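You operate a simulated robot arm through the tools that you are given. There is no shell and no other tool.

You run a simulated robot arm. Do the job below in one go: nothing can be reset, and whatever is moved stays where it is left.

JOB
Swap the thin tape roll in the square cradle for the green roll.
Fine: the thin roll goes in the teal waste bin; push the new roll home; the rolls are in the blue store drawer, close it again.

It is judged by the outcome, as a careful person would: the job done as asked, and still so three seconds after it is handed in. It fails if anything else is knocked over, pushed out of place, dropped, spilled or broken.

ROBOT AND FRAMES
A 6-joint arm with a two-finger gripper, fixed in place. Base frame: the origin is on the floor under the middle of its stand, x ahead of it, y to its left, z up; the work surface is at about z = 900. Units: mm, rad, N and s.
It reaches about 1417 mm from its shoulder. Its first joint turns from -2.897 to 2.897 rad. Payload 3.43 kg.
Tool frame: the origin (TCP) lies between the finger pads and is the grasp point; the fingertips stand 20 mm ahead of it; z points along the fingers, y is the line along which they close. The gripper opens to 190 mm; its body begins 248 mm behind the TCP.
Orientation is told as [roll, pitch, yaw] about the base's x, y, z axes, in that order, counted from this pose: with the fingers straight down and closing along the base's y, the tool's x points along the base's -x, its y along +y and its z along -z.

CONTROLS
- The arm moves only by the tool play_rows. Its argument "deltas" is a list that holds one entry, the list of rows, each a list of 7 numbers: the shift along the tool's x, y, z in mm, then the turn, a rotation vector about the tool's x, y, z in rad, then the closure, from 0 (fully open) to 1 (shut). In form: [[[dx, dy, dz, rx, ry, rz, hand], ...]]. A call has 1 to 20 rows; each row shifts and turns the commanded pose from where the row before left it, along the tool's axes as they then stand. Each row takes 0.2 s and may step no farther than 50 mm and 0.15 rad from the row before; otherwise, or with a gripper value out of range, the whole call is refused. A pose out of reach is approached as far as the arm can. The call stops where the force on the tool passes 40 N (or 10 N more than at its start, if that is more) or the arm is blocked; 0.2 s more then pass. Each finger travels about 153 mm/s and halts on what it meets, pressing with about 20 N; the grip force reading is that of the motor and also rises with nothing between the fingers. The clock runs only during rows and for 0.2 s after the last one: add rows that do not move to give the fingers time. It gives the time, the measured TCP pose, the force on the tool (base axes), the opening and the grip force at its end, in the units of the frame above (readings bear some noise), with the torque about the TCP (base axes, N m) and any sound that the robot's microphone picked up, and new pictures: "views" is both (left out), scene, wrist or none.
- Cameras (640 x 400 px; columns grow to the right, rows downward): "scene" is fixed at [220.4, 650.7, 1487.9]; the picture's right is [-0.93, -0.36, 0.00], its down [-0.12, 0.32, -0.94] and it looks along [0.34, -0.88, -0.34] (base axes); focal length 318 px, centre (320, 200). "wrist" rides on the gripper at [70, -8, -288] in the tool frame; the picture's right is [0.12, 0.99, 0.00], its down [-0.96, 0.12, -0.25] and it looks along [-0.25, 0.03, 0.97] (tool axes); focal length 261 px, centre (320, 200). There is no depth. A picture from a camera that has moved, and an enlarged one, comes with that camera's place and axes in the base frame and with its lens.
- move_column(by): moves the trunk up (or, below 0, down) by that many mm; the arm rides with it, the base frame stays. It gives what a move gives, with no picture.
- close_up(camera, box): a new picture of the part [left, top, right, bottom] of that camera's present view, enlarged. It takes no simulated time.
- sign_off(): hands the job in; it is judged then, once.

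Nothing tells you positions but the pictures and the camera data. Unless the task says otherwise, let go and move clear before handing in.

The tools are called as name(argument=value, ...) on one line, values as JSON. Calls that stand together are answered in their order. play_rows: Moves the arm, as the interface text tells. Its arguments: {"type":"object","properties":{"deltas":{"type":"array","items":{"type":"array","items":{"type":"array","items":{"type":"number"}}}},"views":{"type":"string","enum":["both","scene","wrist","none"]}},"required":["deltas"]} The other tools are called the same way: move_column (by) moves the trunk up or down; close_up (camera, box) takes an enlarged picture of a part of a camera's view; sign_off () hands the job in.

At the start:

```text
time_s: 0.0
ee_pos: [562.1, -247.9, 1149.0]
tool_rot: [0.0, -0.001, -0.001]
contact_force: [0.5, -0.5, 0.0]
wrist_torque: [0.01, -0.02, 0.01]
grip_width: 190.0
finger_force: 0.0
trunk travel left (down, up): [-275.0, 165.0]
```

scene: 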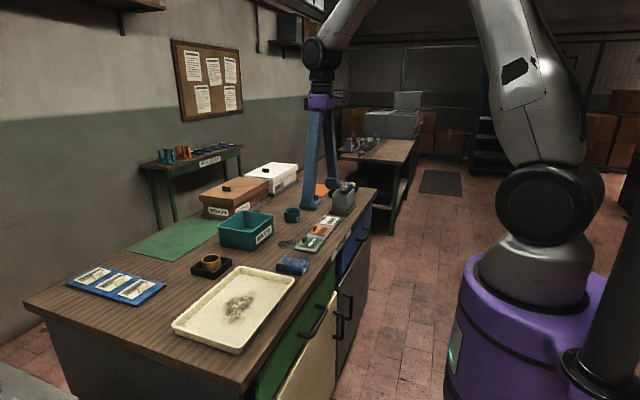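
wrist: 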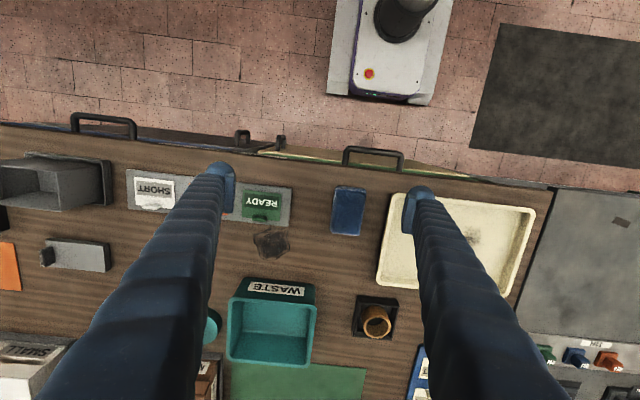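

I see a bench with a teal WASTE bin, a small black square cradle holding a tape roll, a cream tray, and drawers (blue, green) on the robot-facing side. I'll look closer before moving anything.

close_up(camera="scene", box=[180, 180, 400, 320])

close_up(camera="scene", box=[220, 200, 400, 400])

close_up(camera="wrist", box=[220, 100, 560, 400])

close_up(camera="wrist", box=[0, 100, 320, 300])

```text
2.86 times, centred on (290, 250) of scene
camera zoom: at [220.4, 650.7, 1487.9], right [-0.93, -0.36, 0.0], down [-0.12, 0.32, -0.94], along [0.34, -0.88, -0.34], focal length 909 px, centre (406, 57)
```

zoom: 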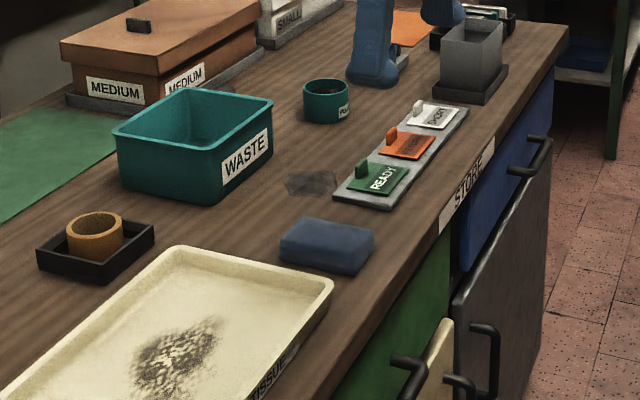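

```text
2.00 times, centred on (310, 300) of scene
camera zoom: at [220.4, 650.7, 1487.9], right [-0.93, -0.36, 0.0], down [-0.12, 0.32, -0.94], along [0.34, -0.88, -0.34], focal length 636 px, centre (340, 0)
```

zoom: 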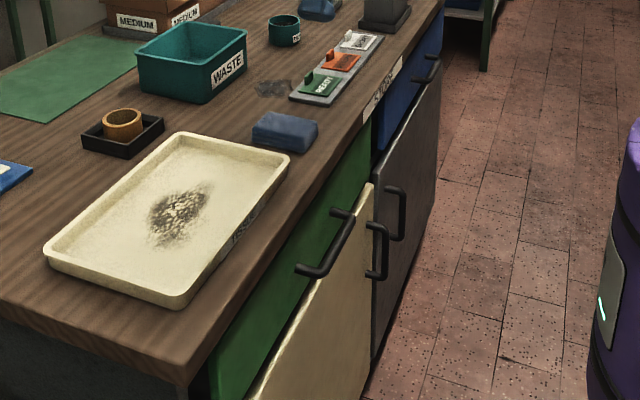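

```text
1.33 times, centred on (390, 250) of wrist
camera zoom: at [492.2, -256.4, 1435.6], right [-0.12, 0.99, 0.0], down [0.96, 0.12, 0.25], along [0.25, 0.03, -0.97], focal length 348 px, centre (227, 133)
```

zoom: 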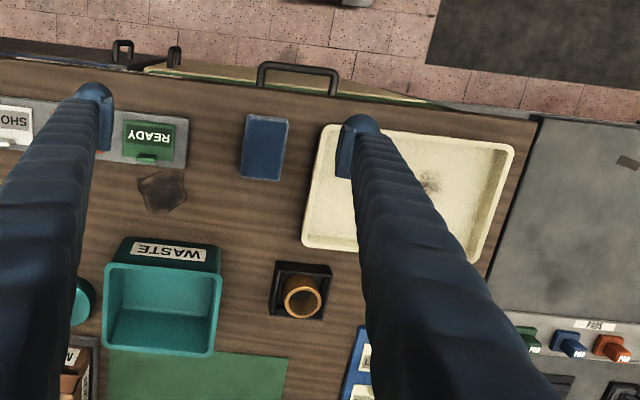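

```text
2.00 times, centred on (160, 200) of wrist
camera zoom: at [492.2, -256.4, 1435.6], right [-0.12, 0.99, 0.0], down [0.96, 0.12, 0.25], along [0.25, 0.03, -0.97], focal length 521 px, centre (640, 200)
```

zoom: 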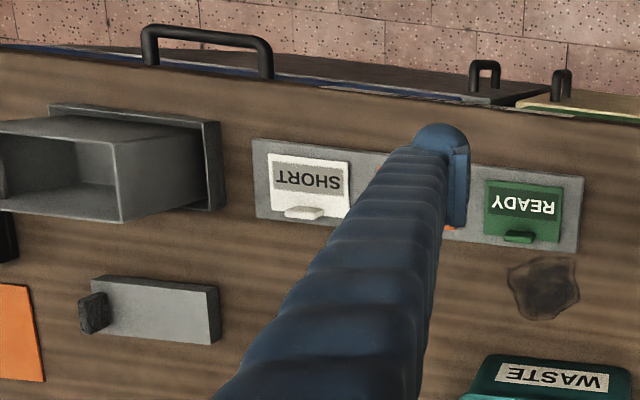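

Two drawers (blue, green) and what look like cupboard doors are on the robot side of the bench; the cradle is about (888,-79). I'll zoom in on the drawer fronts and the notices before moving.

close_up(camera="wrist", box=[0, 90, 240, 240])

close_up(camera="wrist", box=[220, 110, 480, 270])

close_up(camera="scene", box=[300, 170, 400, 290])

close_up(camera="scene", box=[160, 30, 260, 130])

close_up(camera="scene", box=[60, 240, 240, 310])

close_up(camera="wrist", box=[330, 270, 430, 350])

```text
2.67 times, centred on (120, 165) of wrist
camera zoom: at [492.2, -256.4, 1435.6], right [-0.12, 0.99, 0.0], down [0.96, 0.12, 0.25], along [0.25, 0.03, -0.97], focal length 695 px, centre (853, 293)
```

zoom: 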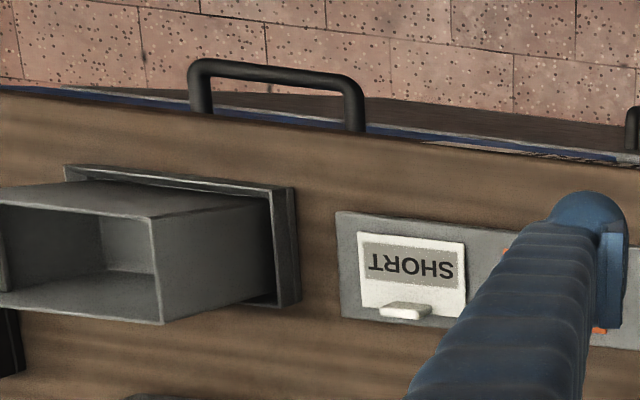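

```text
2.46 times, centred on (350, 190) of wrist
camera zoom: at [492.2, -256.4, 1435.6], right [-0.12, 0.99, 0.0], down [0.96, 0.12, 0.25], along [0.25, 0.03, -0.97], focal length 642 px, centre (246, 225)
```

zoom: 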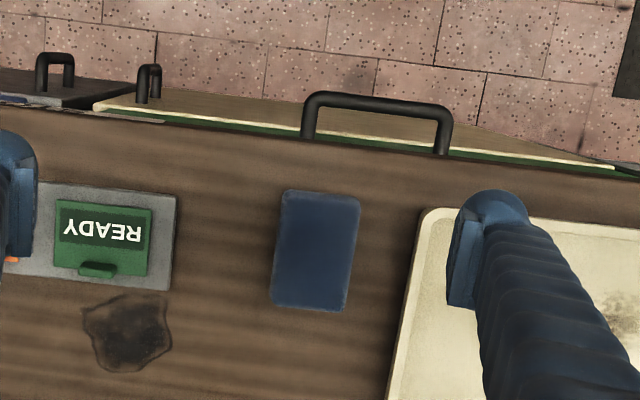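

```text
3.33 times, centred on (350, 230) of scene
camera zoom: at [220.4, 650.7, 1487.9], right [-0.93, -0.36, 0.0], down [-0.12, 0.32, -0.94], along [0.34, -0.88, -0.34], focal length 1060 px, centre (220, 100)
```

zoom: 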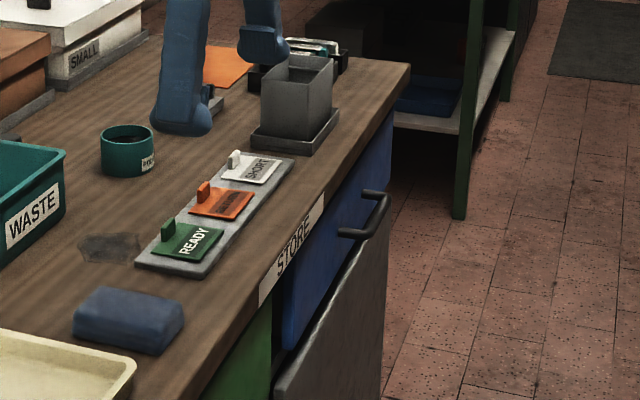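

```text
4.00 times, centred on (210, 80) of scene
camera zoom: at [220.4, 650.7, 1487.9], right [-0.93, -0.36, 0.0], down [-0.12, 0.32, -0.94], along [0.34, -0.88, -0.34], focal length 1272 px, centre (760, 680)
```

zoom: 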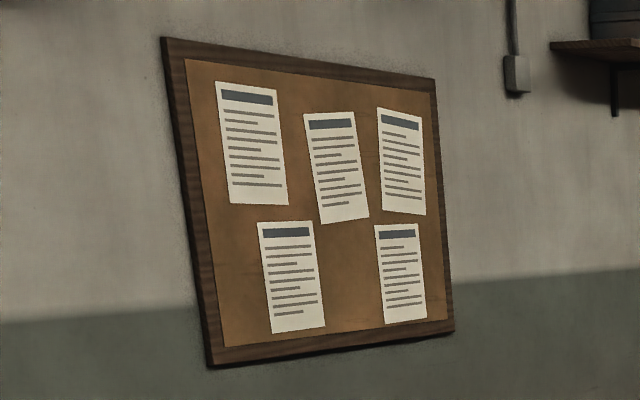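

```text
3.56 times, centred on (150, 275) of scene
camera zoom: at [220.4, 650.7, 1487.9], right [-0.93, -0.36, 0.0], down [-0.12, 0.32, -0.94], along [0.34, -0.88, -0.34], focal length 1131 px, centre (924, -67)
```

zoom: 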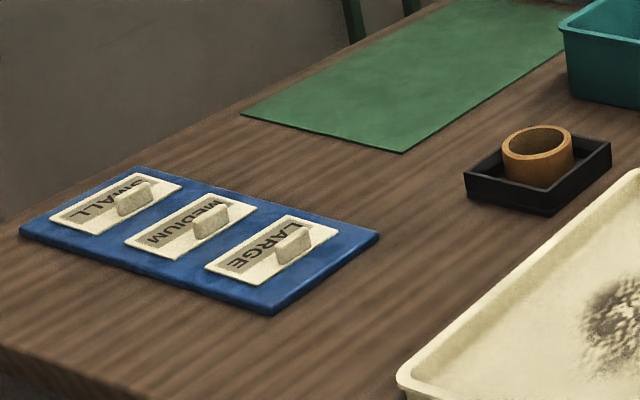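

```text
5.00 times, centred on (380, 310) of wrist
camera zoom: at [492.2, -256.4, 1435.6], right [-0.12, 0.99, 0.0], down [0.96, 0.12, 0.25], along [0.25, 0.03, -0.97], focal length 1303 px, centre (20, -350)
```

zoom: 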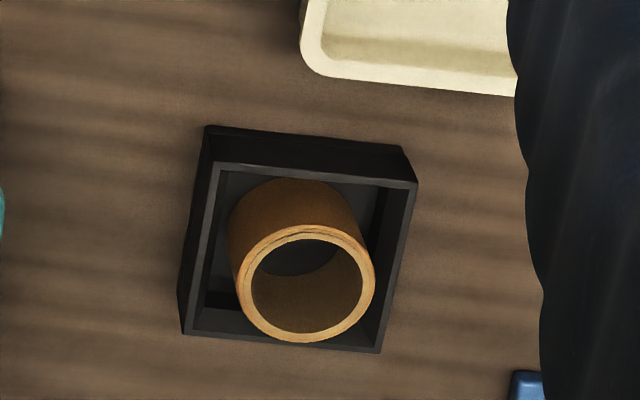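

The roll in the cradle is a small tan one near (890,-82), top about z≈940; the blue STORE drawer handle is near (530,-761,791). First I'll move the gripper above the cradle at safe height to look straight down.

play_rows(deltas=[[[-41, 20.5, 0, 0, 0, 0, 0], [-41, 20.5, 0, 0, 0, 0, 0], [-41, 20.5, 0, 0, 0, 0, 0], [-41, 20.5, 0, 0, 0, 0, 0], [-41, 20.5, 0, 0, 0, 0, 0], [-41, 20.5, 0, 0, 0, 0, 0], [-41, 20.5, 0, 0, 0, 0, 0], [-41, 20.5, 0, 0, 0, 0, 0], [0, 0, 0, 0, 0, 0, 0]]])

```text
time_s: 2.0
ee_pos: [890.2, -82.8, 1147.7]
tool_rot: [0.0, -0.001, 0.001]
contact_force: [-0.3, 0.5, -0.5]
wrist_torque: [-0.02, -0.04, -0.04]
grip_width: 190.0
finger_force: 0.1
trunk travel left (down, up): [-275.0, 165.0]
camera wrist: at [821.2, -91.1, 1435.2], right [-0.12, 0.99, 0.0], down [0.96, 0.12, 0.25], along [0.25, 0.03, -0.97], focal length 261 px, centre (320, 200)
```

scene: 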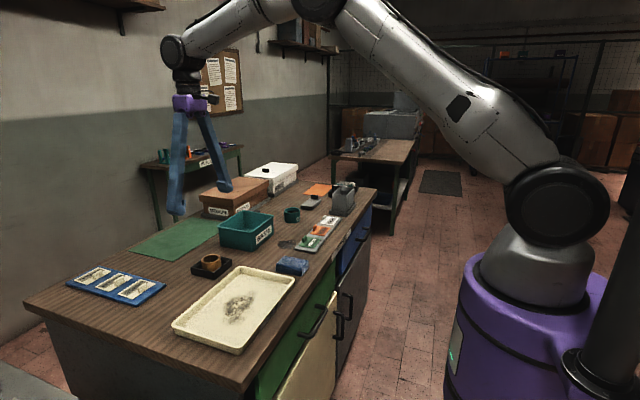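
wrist: 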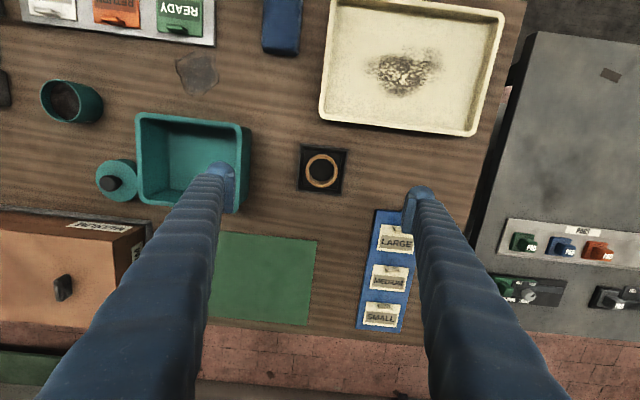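

close_up(camera="wrist", box=[270, 125, 370, 215])

close_up(camera="wrist", box=[80, 80, 280, 230])

close_up(camera="wrist", box=[350, 160, 450, 250])

close_up(camera="scene", box=[150, 90, 330, 290])

```text
4.44 times, centred on (320, 170) of wrist
camera zoom: at [821.2, -91.1, 1435.2], right [-0.12, 0.99, 0.0], down [0.96, 0.12, 0.25], along [0.25, 0.03, -0.97], focal length 1158 px, centre (320, 333)
```

zoom: 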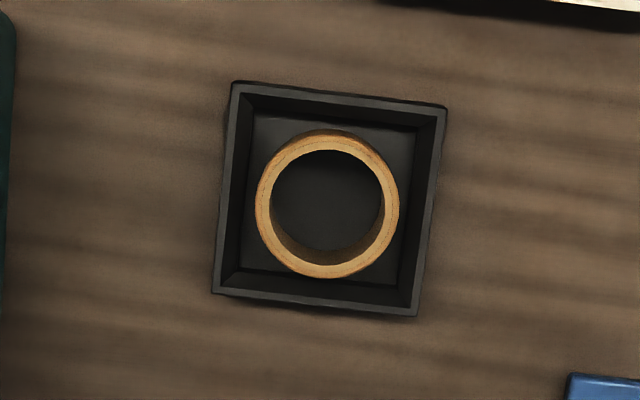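

```text
2.67 times, centred on (180, 155) of wrist
camera zoom: at [821.2, -91.1, 1435.2], right [-0.12, 0.99, 0.0], down [0.96, 0.12, 0.25], along [0.25, 0.03, -0.97], focal length 695 px, centre (693, 320)
```

zoom: 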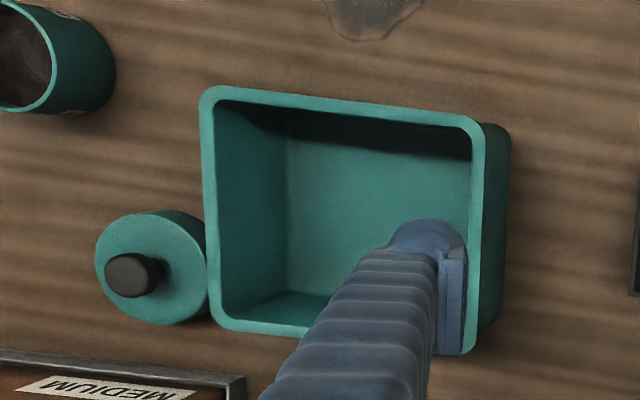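

```text
4.44 times, centred on (400, 205) of wrist
camera zoom: at [821.2, -91.1, 1435.2], right [-0.12, 0.99, 0.0], down [0.96, 0.12, 0.25], along [0.25, 0.03, -0.97], focal length 1158 px, centre (-36, 178)
```

zoom: 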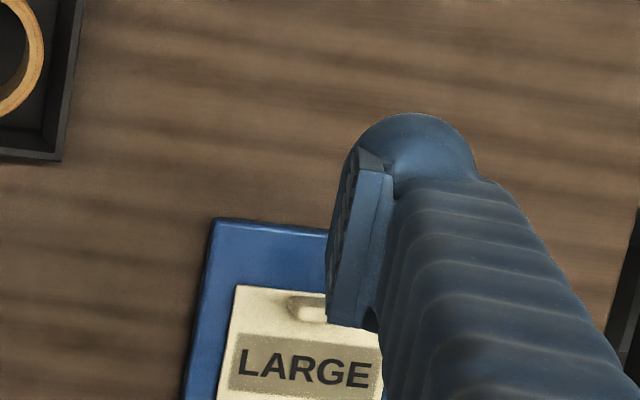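

```text
2.00 times, centred on (240, 190) of scene
camera zoom: at [220.4, 650.7, 1487.9], right [-0.93, -0.36, 0.0], down [-0.12, 0.32, -0.94], along [0.34, -0.88, -0.34], focal length 636 px, centre (480, 220)
```

zoom: 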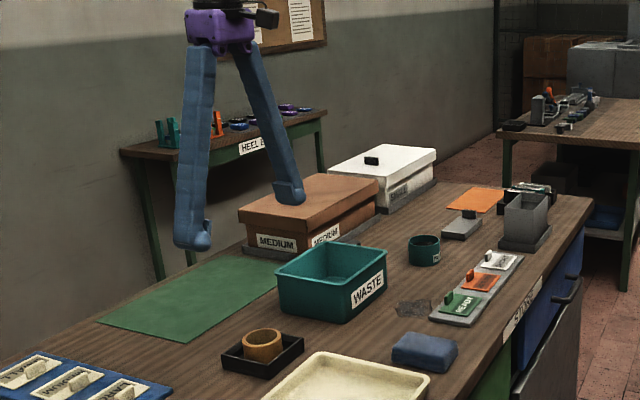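

The cradle is centred near (891.7,-79), aligned with the base axes, ~95 mm outside; the thin roll is ~62 mm across with its top near z≈945, about 17 mm above the rim. I'll part-close the fingers and lower to check finger geometry before gripping.

play_rows(deltas=[[[-1.5, 3.5, 25, 0, 0, 0, 0.2], [0, 0, 25, 0, 0, 0, 0.4], [0, 0, 25, 0, 0, 0, 0.5], [0, 0, 25, 0, 0, 0, 0.5], [0, 0, 20, 0, 0, 0, 0.5], [0, 0, 0, 0, 0, 0, 0.5]]])

```text
time_s: 3.4
ee_pos: [891.1, -79.7, 1028.3]
tool_rot: [0.0, 0.0, 0.002]
contact_force: [0.6, 0.3, -0.6]
wrist_torque: [0.0, 0.0, 0.02]
grip_width: 94.7
finger_force: 0.0
trunk travel left (down, up): [-275.0, 165.0]
camera wrist: at [822.1, -89.0, 1315.0], right [-0.12, 0.99, 0.0], down [0.96, 0.12, 0.25], along [0.24, 0.03, -0.97], focal length 261 px, centre (320, 200)
```

scene: 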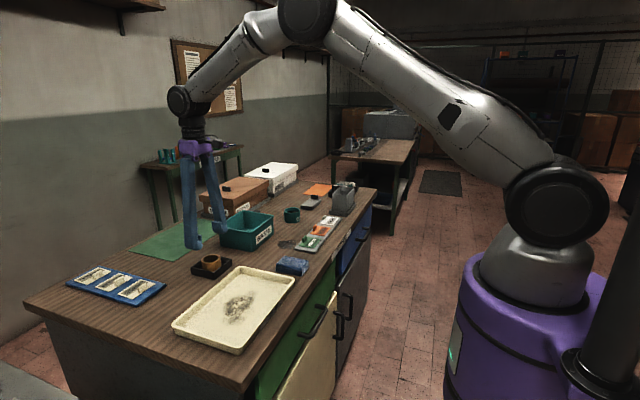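
wrist: 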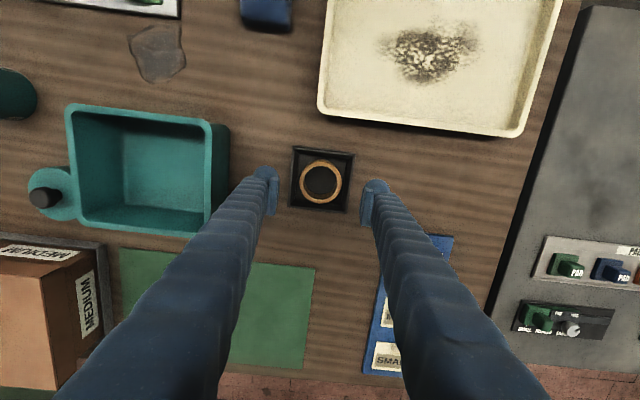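

close_up(camera="wrist", box=[240, 130, 400, 230])

close_up(camera="scene", box=[160, 130, 280, 290])

```text
4.00 times, centred on (320, 180) of wrist
camera zoom: at [822.1, -89.0, 1315.0], right [-0.12, 0.99, 0.0], down [0.96, 0.12, 0.25], along [0.24, 0.03, -0.97], focal length 1043 px, centre (320, 280)
```

zoom: 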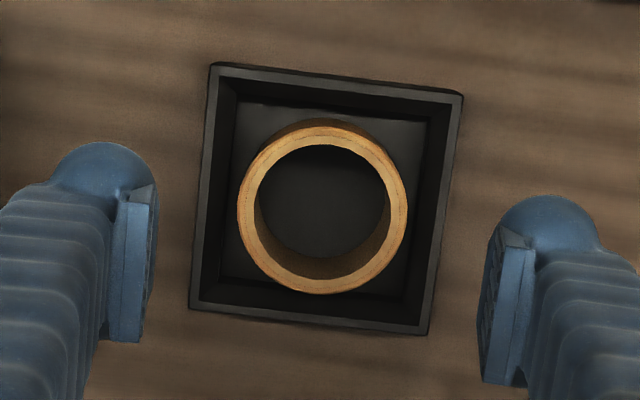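

```text
2.50 times, centred on (220, 210) of scene
camera zoom: at [220.4, 650.7, 1487.9], right [-0.93, -0.36, 0.0], down [-0.12, 0.32, -0.94], along [0.34, -0.88, -0.34], focal length 795 px, centre (570, 175)
```

zoom: 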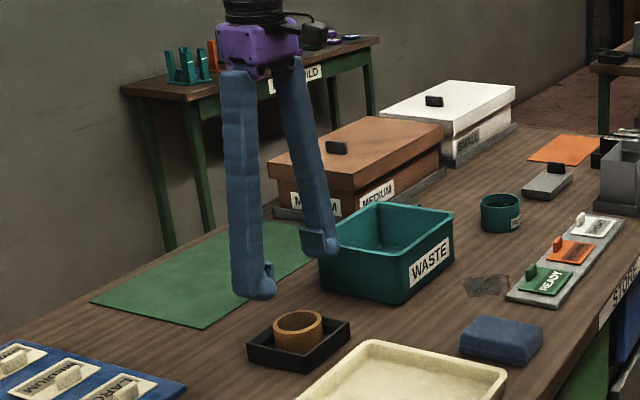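

Fingers straddle the roll correctly along y. I'll lower to just above the cradle rim and inspect.

play_rows(deltas=[[[0, 0.5, 20, 0, 0, 0, 0.5], [0, 0, 20, 0, 0, 0, 0.52], [0, 0, 18, 0, 0, 0, 0.55], [0, 0, 5, 0, 0, 0, 0.55], [0, 0, 0, 0, 0, 0, 0.55]]])

close_up(camera="scene", box=[170, 220, 270, 290])

close_up(camera="wrist", box=[240, 130, 400, 230])

```text
time_s: 4.6
ee_pos: [891.3, -80.1, 965.6]
tool_rot: [0.001, 0.001, 0.001]
contact_force: [-0.8, 0.3, -0.7]
wrist_torque: [0.03, -0.02, -0.04]
grip_width: 85.4
finger_force: 0.0
trunk travel left (down, up): [-275.0, 165.0]
camera wrist: at [822.8, -87.9, 1252.6], right [-0.12, 0.99, 0.0], down [0.96, 0.12, 0.25], along [0.24, 0.03, -0.97], focal length 261 px, centre (320, 200)
```

scene: 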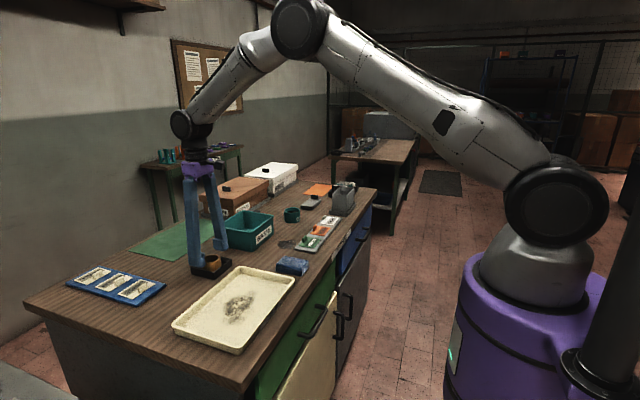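
wrist: 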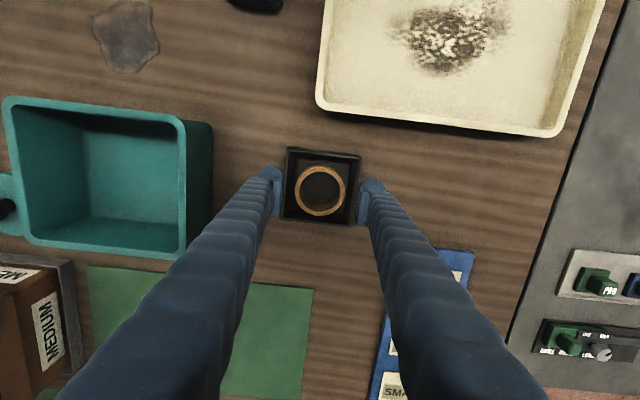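

```text
5.71 times, centred on (220, 255) of scene
camera zoom: at [220.4, 650.7, 1487.9], right [-0.93, -0.36, 0.0], down [-0.12, 0.32, -0.94], along [0.34, -0.88, -0.34], focal length 1817 px, centre (891, -114)
```

zoom: 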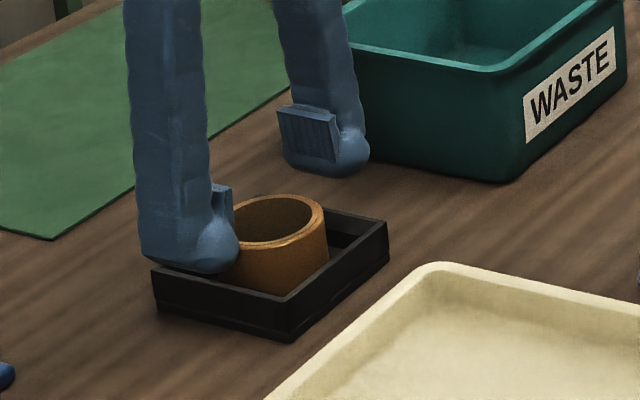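

```text
4.00 times, centred on (320, 180) of wrist
camera zoom: at [822.8, -87.9, 1252.6], right [-0.12, 0.99, 0.0], down [0.96, 0.12, 0.25], along [0.24, 0.03, -0.97], focal length 1043 px, centre (320, 280)
```

zoom: 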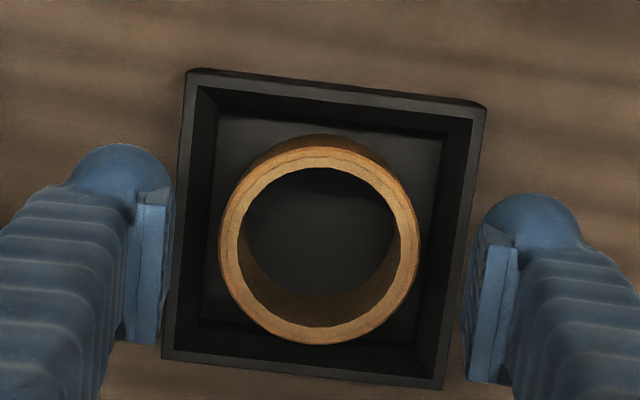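

play_rows(deltas=[[[0.5, 0.5, 6, 0, 0, 0, 0.55], [0, 0, 5, 0, 0, 0, 0.55], [0, 0, 0, 0, 0, 0, 0.55]]], views="none")

close_up(camera="scene", box=[180, 235, 240, 285])

```text
time_s: 5.4
ee_pos: [890.2, -79.4, 953.8]
tool_rot: [0.001, 0.0, 0.0]
contact_force: [0.1, -0.5, 0.6]
wrist_torque: [-0.01, 0.01, 0.05]
grip_width: 85.5
finger_force: 0.1
trunk travel left (down, up): [-275.0, 165.0]
```

```text
8.00 times, centred on (210, 260) of scene
camera zoom: at [220.4, 650.7, 1487.9], right [-0.93, -0.36, 0.0], down [-0.12, 0.32, -0.94], along [0.34, -0.88, -0.34], focal length 2544 px, centre (1200, -280)
```

zoom: 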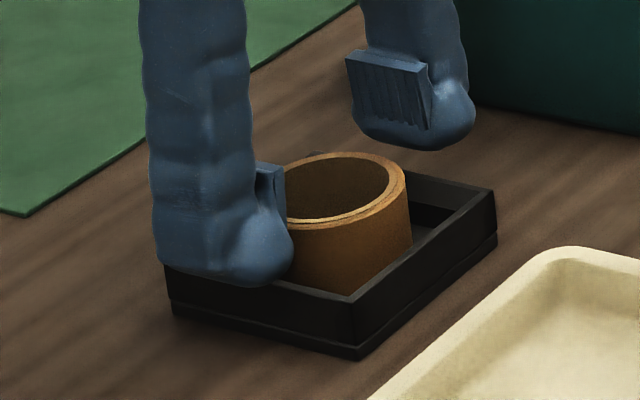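

Fingers are around the roll, tips just above the rim. I'll narrow to just clear of the roll and feel down gently in small steps.

play_rows(deltas=[[[0.0, 0, 0, 0, 0, 0, 0.6], [0, 0, 0, 0, 0, 0, 0.63], [0, 0, 0, 0, 0, 0, 0.64], [0, 0, 2, 0, 0, 0, 0.64], [0, 0, 0, 0, 0, 0, 0.64]]], views="none")

close_up(camera="scene", box=[180, 235, 240, 285])

close_up(camera="wrist", box=[260, 140, 380, 220])

```text
time_s: 6.6
ee_pos: [889.8, -79.6, 952.8]
tool_rot: [-0.001, 0.0, -0.002]
contact_force: [0.9, 1.0, 0.2]
wrist_torque: [0.0, 0.06, 0.01]
grip_width: 68.6
finger_force: 0.1
trunk travel left (down, up): [-275.0, 165.0]
```

```text
8.00 times, centred on (210, 260) of scene
camera zoom: at [220.4, 650.7, 1487.9], right [-0.93, -0.36, 0.0], down [-0.12, 0.32, -0.94], along [0.34, -0.88, -0.34], focal length 2544 px, centre (1200, -280)
```

zoom: 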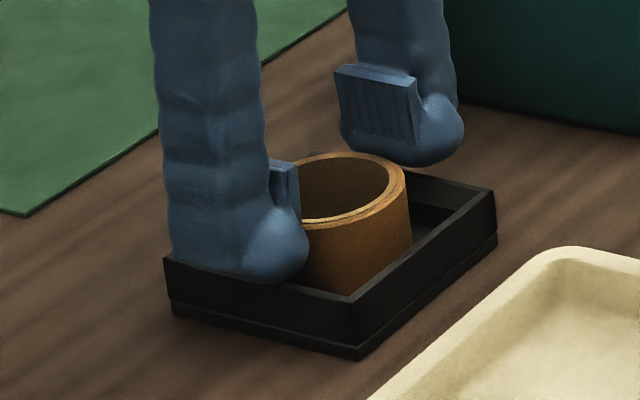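

```text
5.00 times, centred on (320, 180) of wrist
camera zoom: at [821.1, -87.6, 1239.7], right [-0.12, 0.99, 0.0], down [0.96, 0.12, 0.25], along [0.24, 0.03, -0.97], focal length 1303 px, centre (320, 300)
```

zoom: 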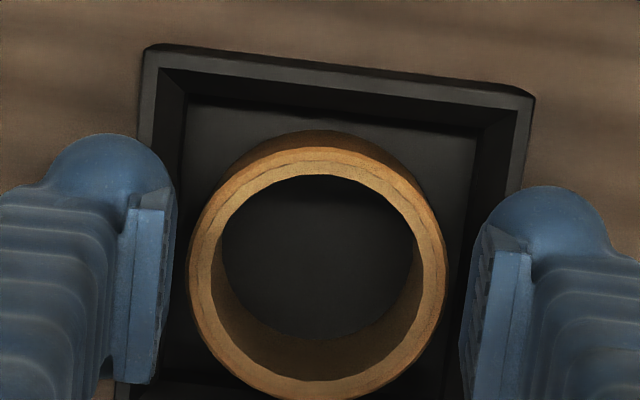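

play_rows(deltas=[[[0, 0, 2, 0, 0, 0, 0.64], [0, 0, 0, 0, 0, 0, 0.64]]], views="none")

play_rows(deltas=[[[0, 0, 2, 0, 0, 0, 0.64], [0, 0, 0, 0, 0, 0, 0.64]]], views="none")

play_rows(deltas=[[[0, 0, 2, 0, 0, 0, 0.64], [0, 0, 0, 0, 0, 0, 0.64]]], views="none")

close_up(camera="scene", box=[180, 235, 240, 285])

```text
time_s: 7.2
ee_pos: [890.0, -79.4, 951.8]
tool_rot: [-0.001, 0.002, 0.001]
contact_force: [0.1, 0.5, -0.6]
wrist_torque: [0.0, -0.02, 0.02]
grip_width: 68.3
finger_force: 0.0
trunk travel left (down, up): [-275.0, 165.0]
```

```text
time_s: 7.8
ee_pos: [890.4, -79.4, 948.3]
tool_rot: [-0.001, 0.002, -0.002]
contact_force: [0.0, 0.3, 0.6]
wrist_torque: [0.03, -0.01, 0.0]
grip_width: 68.3
finger_force: 0.1
trunk travel left (down, up): [-275.0, 165.0]
```

```text
time_s: 8.4
ee_pos: [890.2, -79.9, 947.8]
tool_rot: [0.0, 0.001, 0.002]
contact_force: [-2.5, -0.7, 8.5]
wrist_torque: [0.02, 0.04, -0.01]
grip_width: 68.6
finger_force: 0.1
trunk travel left (down, up): [-275.0, 165.0]
```

```text
8.00 times, centred on (210, 260) of scene
camera zoom: at [220.4, 650.7, 1487.9], right [-0.93, -0.36, 0.0], down [-0.12, 0.32, -0.94], along [0.34, -0.88, -0.34], focal length 2544 px, centre (1200, -280)
```

zoom: 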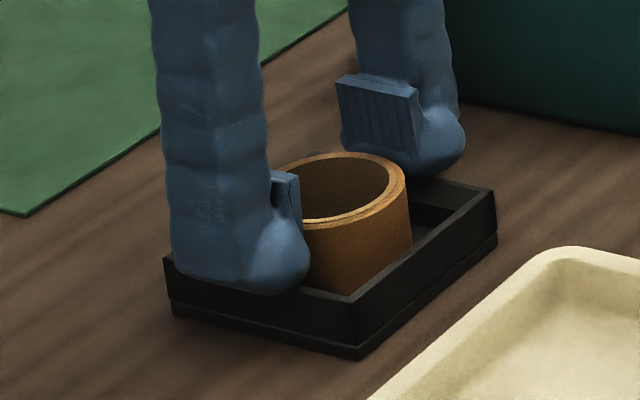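

Contact with the rim felt at TCP z≈947.5 (rim ≈ 927). I'll back off slightly and close on the roll.

play_rows(deltas=[[[-1, 0, -2, 0, 0, 0, 0.64], [0, 0, 0, 0, 0, 0, 0.67], [0, 0, 0, 0, 0, 0, 0.7], [0, 0, 0, 0, 0, 0, 0.75], [0, 0, 0, 0, 0, 0, 0.8]]], views="none")

close_up(camera="scene", box=[180, 235, 240, 285])

close_up(camera="wrist", box=[260, 140, 380, 220])

```text
time_s: 9.6
ee_pos: [891.1, -78.3, 948.1]
tool_rot: [0.0, 0.0, -0.001]
contact_force: [0.8, -0.9, 0.7]
wrist_torque: [-0.02, -0.01, -0.02]
grip_width: 59.5
finger_force: 20.2
trunk travel left (down, up): [-275.0, 165.0]
```

```text
8.00 times, centred on (210, 260) of scene
camera zoom: at [220.4, 650.7, 1487.9], right [-0.93, -0.36, 0.0], down [-0.12, 0.32, -0.94], along [0.34, -0.88, -0.34], focal length 2544 px, centre (1200, -280)
```

zoom: 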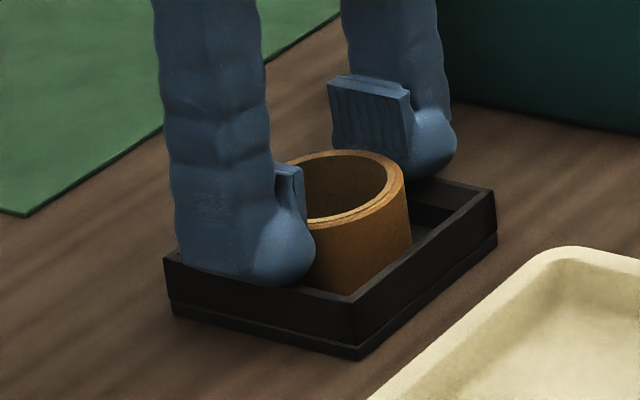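

```text
5.00 times, centred on (320, 180) of wrist
camera zoom: at [822.0, -87.6, 1235.9], right [-0.12, 0.99, 0.0], down [0.96, 0.12, 0.25], along [0.25, 0.03, -0.97], focal length 1303 px, centre (320, 300)
```

zoom: 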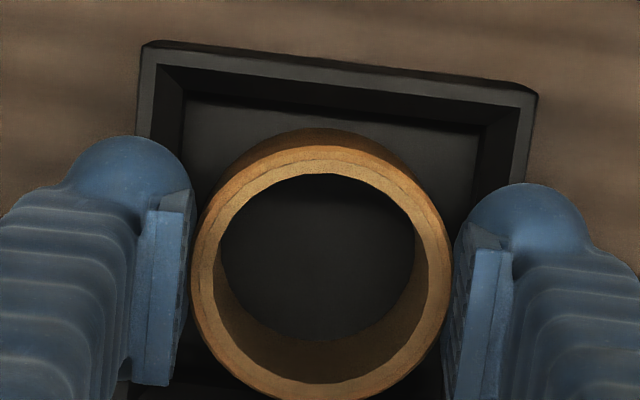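

Gripped at 59.5 mm with 20 N. Lifting slowly and checking.

play_rows(deltas=[[[0, 0, -3, 0, 0, 0, 0.8], [0, 0, -7, 0, 0, 0, 0.8], [0, 0, -15, 0, 0, 0, 0.8], [0, 0, -20, 0, 0, 0, 0.8], [0, 0, 0, 0, 0, 0, 0.8]]])

close_up(camera="scene", box=[170, 200, 270, 290])

```text
time_s: 10.8
ee_pos: [891.0, -79.1, 992.2]
tool_rot: [0.001, 0.001, -0.001]
contact_force: [-0.1, 0.0, -1.3]
wrist_torque: [-0.01, -0.04, 0.02]
grip_width: 59.5
finger_force: 19.8
trunk travel left (down, up): [-275.0, 165.0]
camera wrist: at [822.6, -87.9, 1280.0], right [-0.12, 0.99, 0.0], down [0.96, 0.12, 0.25], along [0.24, 0.03, -0.97], focal length 261 px, centre (320, 200)
```

scene: 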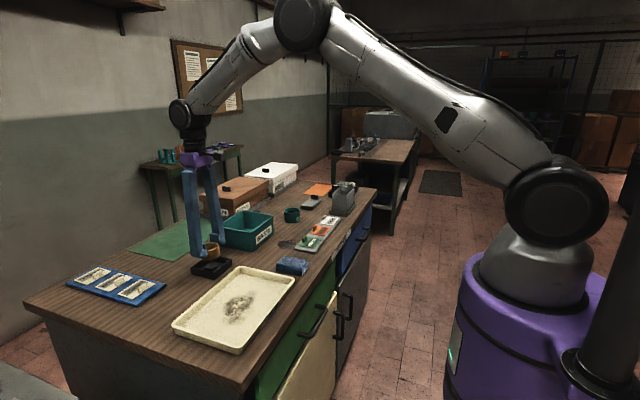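
wrist: 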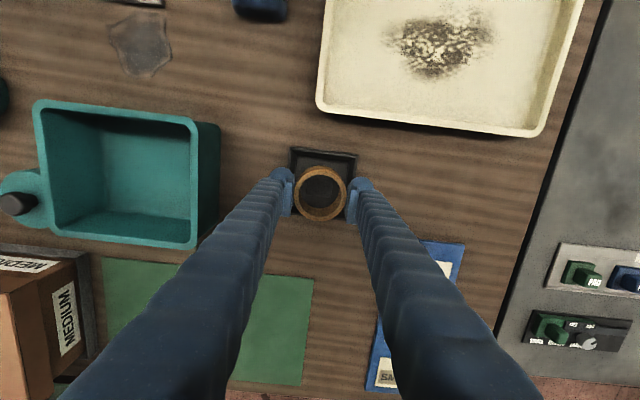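

```text
4.44 times, centred on (220, 245) of scene
camera zoom: at [220.4, 650.7, 1487.9], right [-0.93, -0.36, 0.0], down [-0.12, 0.32, -0.94], along [0.34, -0.88, -0.34], focal length 1413 px, centre (764, 0)
```

zoom: 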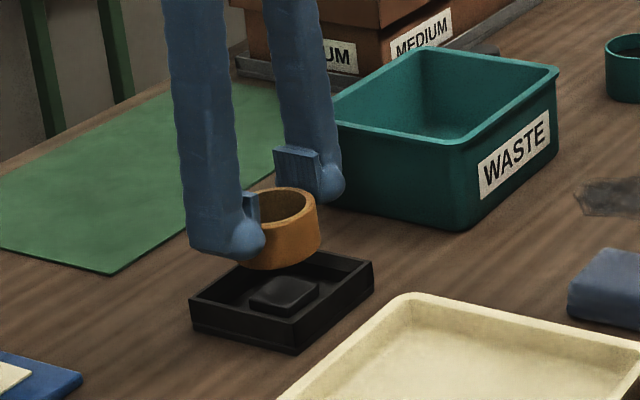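

The roll is out cleanly; the cradle has a low square boss in its centre. The waste bin's rim centre is near (896,-306) at z≈992; I'll raise, carry over, and lower the roll into it.

play_rows(deltas=[[[0, 0, -40, 0, 0, 0, 0.8], [0, 0, -40, 0, 0, 0, 0.8], [0, -40, 0, 0, 0, 0, 0.8], [0, -40, 0, 0, 0, 0, 0.8], [-2, -40, 0, 0, 0, 0, 0.8], [-2, -40, 0, 0, 0, 0, 0.8], [0, -40, 0, 0, 0, 0, 0.8], [0, -26, 0, 0, 0, 0, 0.8], [0, 0, 0, 0, 0, 0, 0.8]]])

close_up(camera="scene", box=[180, 150, 320, 270])

```text
time_s: 12.8
ee_pos: [896.1, -304.0, 1072.5]
tool_rot: [0.0, 0.002, 0.001]
contact_force: [-0.3, -0.3, -1.1]
wrist_torque: [0.08, -0.01, 0.0]
grip_width: 59.4
finger_force: 20.1
trunk travel left (down, up): [-275.0, 165.0]
camera wrist: at [828.0, -313.8, 1360.1], right [-0.12, 0.99, 0.0], down [0.96, 0.12, 0.25], along [0.24, 0.03, -0.97], focal length 261 px, centre (320, 200)
```

scene: 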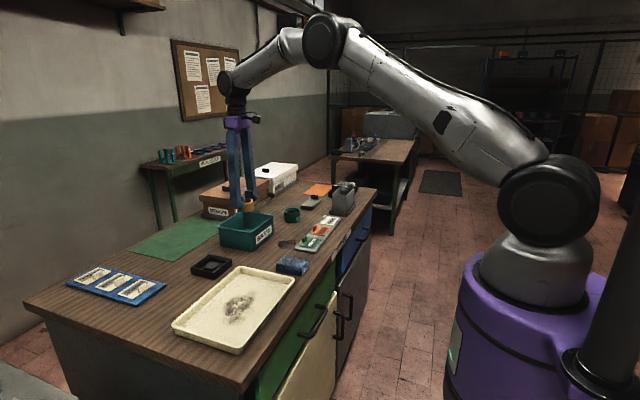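
wrist: 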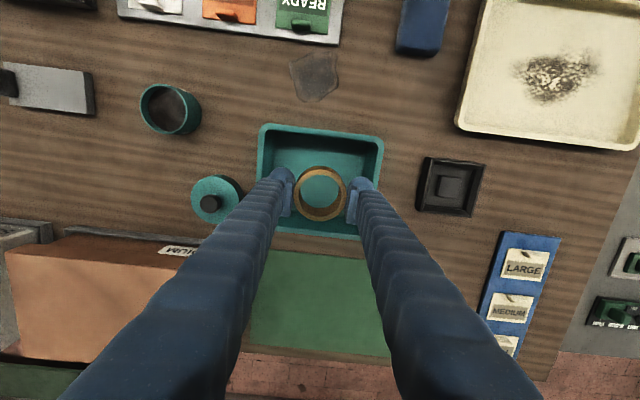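

```text
3.33 times, centred on (250, 210) of scene
camera zoom: at [220.4, 650.7, 1487.9], right [-0.93, -0.36, 0.0], down [-0.12, 0.32, -0.94], along [0.34, -0.88, -0.34], focal length 1060 px, centre (553, 167)
```

zoom: 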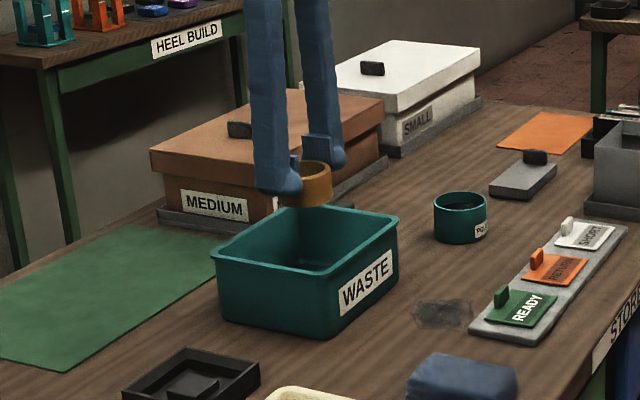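

The roll is centred above the bin. Lowering it in, then releasing with a small opening.

play_rows(deltas=[[[0, 0, 30, 0, 0, 0, 0.8], [0, 0, 30, 0, 0, 0, 0.8], [0, 0, 25, 0, 0, 0, 0.8], [0, 0, 22, 0, 0, 0, 0.8], [0, 0, 0, 0, 0, 0, 0.8]]], views="none")

close_up(camera="scene", box=[180, 150, 320, 270])

close_up(camera="wrist", box=[220, 110, 420, 250])

```text
time_s: 14.0
ee_pos: [894.5, -307.7, 965.4]
tool_rot: [0.0, -0.001, 0.0]
contact_force: [-0.7, -0.8, -0.7]
wrist_torque: [0.02, 0.02, 0.03]
grip_width: 59.4
finger_force: 19.9
trunk travel left (down, up): [-275.0, 165.0]
```

```text
3.33 times, centred on (250, 210) of scene
camera zoom: at [220.4, 650.7, 1487.9], right [-0.93, -0.36, 0.0], down [-0.12, 0.32, -0.94], along [0.34, -0.88, -0.34], focal length 1060 px, centre (553, 167)
```

zoom: 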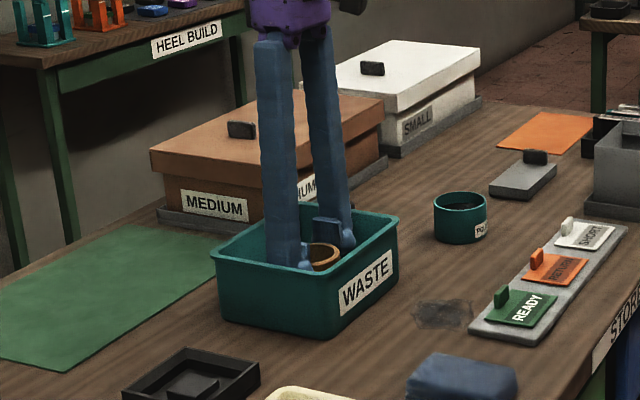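

```text
2.86 times, centred on (320, 180) of wrist
camera zoom: at [825.6, -316.4, 1253.6], right [-0.12, 0.99, 0.0], down [0.96, 0.12, 0.25], along [0.24, 0.03, -0.97], focal length 745 px, centre (320, 257)
```

zoom: 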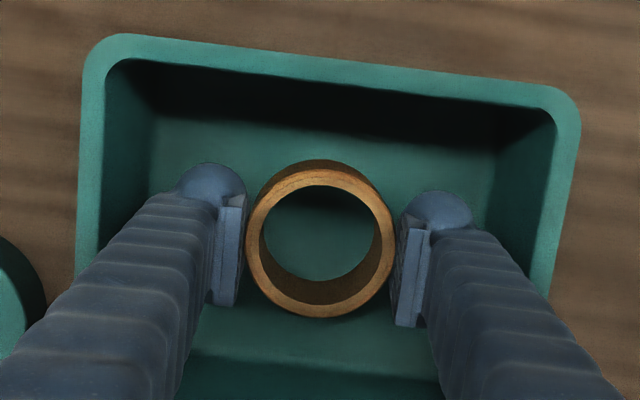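

play_rows(deltas=[[[0, 0, 6, 0, 0, 0, 0.8], [0, 0, 4, 0, 0, 0, 0.8], [0, 0, 0, 0, 0, 0, 0.7], [0, 0, 0, 0, 0, 0, 0.6], [0, 0, 0, 0, 0, 0, 0.55], [0, 0, 0, 0, 0, 0, 0.55]]], views="none")

close_up(camera="wrist", box=[220, 110, 420, 250])

```text
time_s: 15.4
ee_pos: [895.7, -307.0, 955.4]
tool_rot: [0.002, 0.003, 0.0]
contact_force: [0.9, -0.1, -1.6]
wrist_torque: [-0.03, -0.03, 0.0]
grip_width: 85.6
finger_force: 0.1
trunk travel left (down, up): [-275.0, 165.0]
```

```text
2.86 times, centred on (320, 180) of wrist
camera zoom: at [826.1, -314.9, 1243.5], right [-0.12, 0.99, 0.0], down [0.96, 0.12, 0.25], along [0.24, 0.03, -0.97], focal length 745 px, centre (320, 257)
```

zoom: 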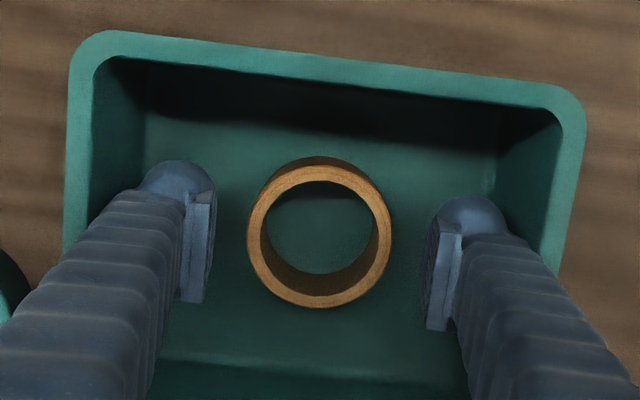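

The thin roll stands in the waste bin, released. I'll lift clear and go over to look at the blue drawer and its handle.

play_rows(deltas=[[[0, 0, -30, 0, 0, 0, 0.55], [0, 0, -40, 0, 0, 0, 0.55], [0, 0, -45, 0, 0, 0, 0.55], [0, 0, -45, 0, 0, 0, 0.55], [0, 0, -40, 0, 0, 0, 0.55], [0, 0, 0, 0, 0, 0, 0.55]]])

play_rows(deltas=[[[32.8, -34.8, 0, 0, 0, 0, 0.55], [32.8, -34.8, 0, 0, 0, 0, 0.55], [32.8, -34.8, 0, 0, 0, 0, 0.55], [32.8, -34.8, 0, 0, 0, 0, 0.55], [32.8, -34.8, 0, 0, 0, 0, 0.55], [32.8, -34.8, 0, 0, 0, 0, 0.55], [32.8, -34.8, 0, 0, 0, 0, 0.55], [32.8, -34.8, 0, 0, 0, 0, 0.55], [32.8, -34.8, 0, 0, 0, 0, 0.55], [32.8, -34.8, 0, 0, 0, 0, 0.55], [32.8, -34.8, 0, 0, 0, 0, 0.55], [32.8, -34.8, 0, 0, 0, 0, 0.55], [32.8, -34.8, 0, 0, 0, 0, 0.55], [0, 0, 0, 0, 0, 0, 0.55]]])

```text
time_s: 16.8
ee_pos: [895.0, -305.6, 1156.6]
tool_rot: [0.001, 0.003, 0.0]
contact_force: [0.1, 0.1, 0.0]
wrist_torque: [-0.02, 0.02, 0.05]
grip_width: 85.6
finger_force: 0.0
trunk travel left (down, up): [-275.0, 165.0]
camera wrist: at [826.6, -313.4, 1443.5], right [-0.12, 0.99, 0.0], down [0.96, 0.12, 0.25], along [0.24, 0.03, -0.97], focal length 261 px, centre (320, 200)
```

scene: 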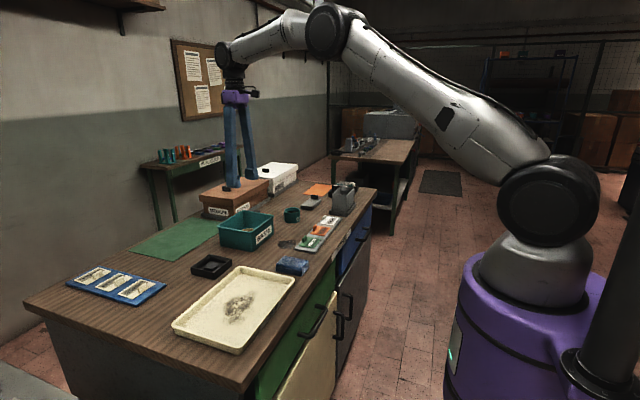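
wrist: 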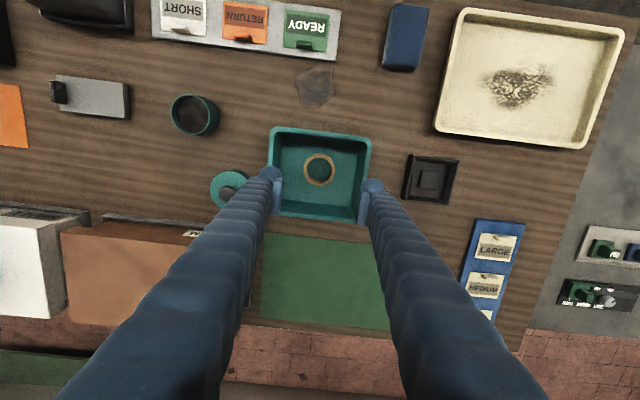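

```text
time_s: 19.8
ee_pos: [471.2, -761.4, 1156.3]
tool_rot: [0.001, -0.001, 0.004]
contact_force: [-0.3, -0.8, -0.6]
wrist_torque: [0.08, 0.0, 0.02]
grip_width: 85.5
finger_force: 0.0
trunk travel left (down, up): [-275.0, 165.0]
camera wrist: at [401.5, -768.6, 1444.0], right [-0.12, 0.99, 0.0], down [0.96, 0.12, 0.25], along [0.24, 0.03, -0.97], focal length 261 px, centre (320, 200)
```

scene: 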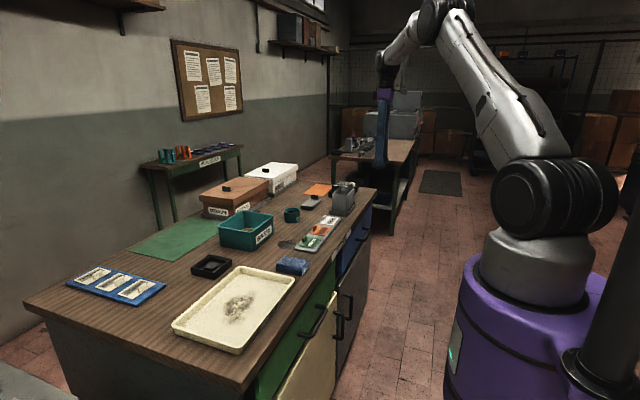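
wrist: 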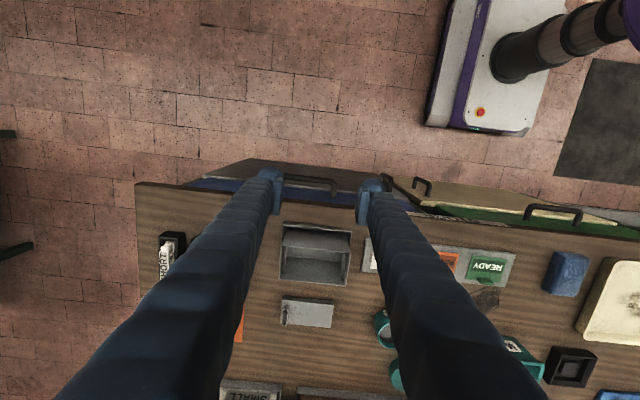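

close_up(camera="wrist", box=[130, 140, 450, 290])

close_up(camera="scene", box=[310, 180, 390, 290])

```text
2.00 times, centred on (290, 215) of wrist
camera zoom: at [401.5, -768.6, 1444.0], right [-0.12, 0.99, 0.0], down [0.96, 0.12, 0.25], along [0.24, 0.03, -0.97], focal length 521 px, centre (380, 170)
```

zoom: 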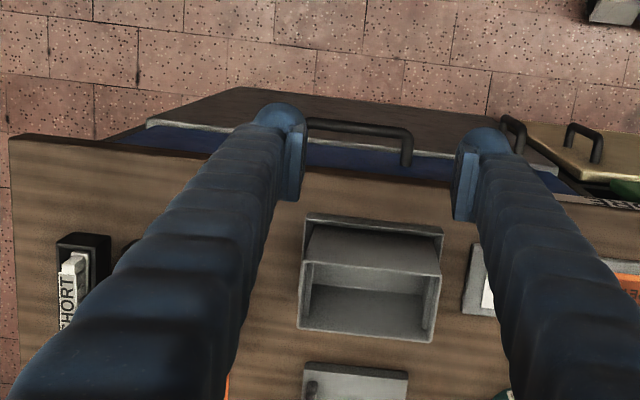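

```text
3.64 times, centred on (350, 235) of scene
camera zoom: at [220.4, 650.7, 1487.9], right [-0.93, -0.36, 0.0], down [-0.12, 0.32, -0.94], along [0.34, -0.88, -0.34], focal length 1156 px, centre (211, 73)
```

zoom: 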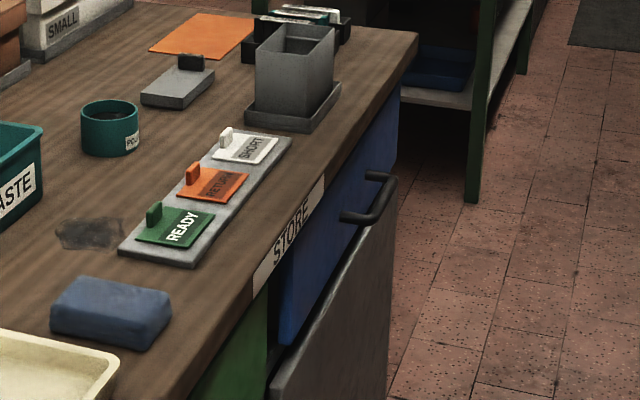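

Below the bench edge, the blue drawer's bar handle runs along y, centred near (515,-768,783), with the grey door beneath it. I'll back off toward the robot side and turn the gripper so its fingers point horizontally at the drawer, closing vertically.

play_rows(deltas=[[[35, -2.3, 25, 0, 0, 0, 0.55], [35, -2.3, 25, 0, 0, 0, 0.55], [30, -2.3, 25, 0, 0, 0, 0.55], [0, 0, 0, 0, 0, 0.1428, 0.6], [0, 0, 0, 0, 0, 0.1428, 0.6], [0, 0, 0, 0, 0, 0.1428, 0.6], [0, 0, 0, 0, 0, 0.1428, 0.6], [0, 0, 0, 0, 0, 0.1428, 0.6], [0, 0, 0, 0, 0, 0.1428, 0.6], [0, 0, 0, 0, 0, 0.1428, 0.6], [0, 0, 0, 0, 0, 0.1428, 0.6], [0, 0, 0, 0, 0, 0.1428, 0.6], [0, 0, 0, 0, 0, 0.1428, 0.6], [0, 0, 0, 0, 0, 0.1428, 0.6], [0, 0, 0, 0, 0, 0, 0.6]]])

```text
time_s: 23.0
ee_pos: [368.0, -764.3, 1083.9]
tool_rot: [0.002, -0.001, -1.572]
contact_force: [-0.4, 0.8, 0.5]
wrist_torque: [0.02, -0.02, -0.01]
grip_width: 76.1
finger_force: 0.0
trunk travel left (down, up): [-275.0, 165.0]
camera wrist: at [361.8, -694.2, 1369.2], right [0.99, 0.12, 0.0], down [0.12, -0.96, 0.25], along [0.03, -0.25, -0.97], focal length 261 px, centre (320, 200)
```

scene: 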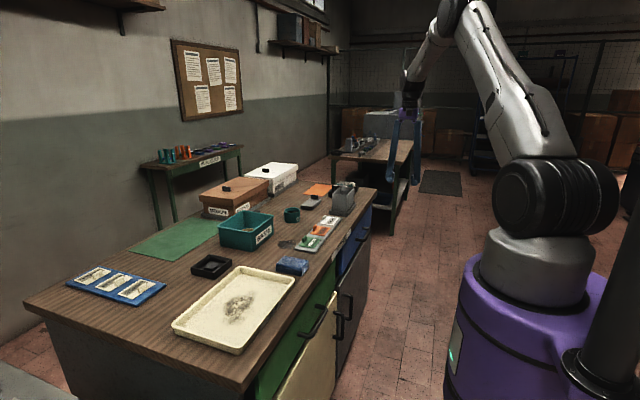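
wrist: 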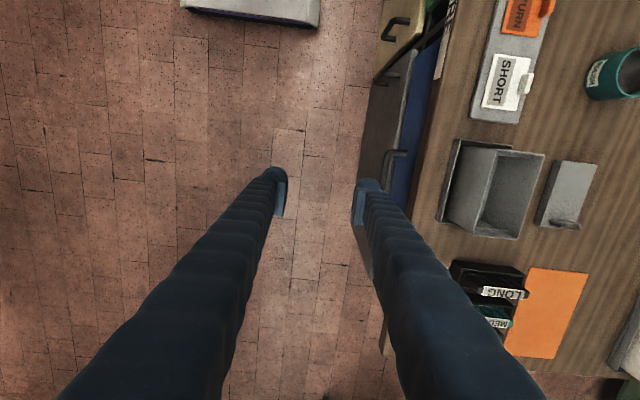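

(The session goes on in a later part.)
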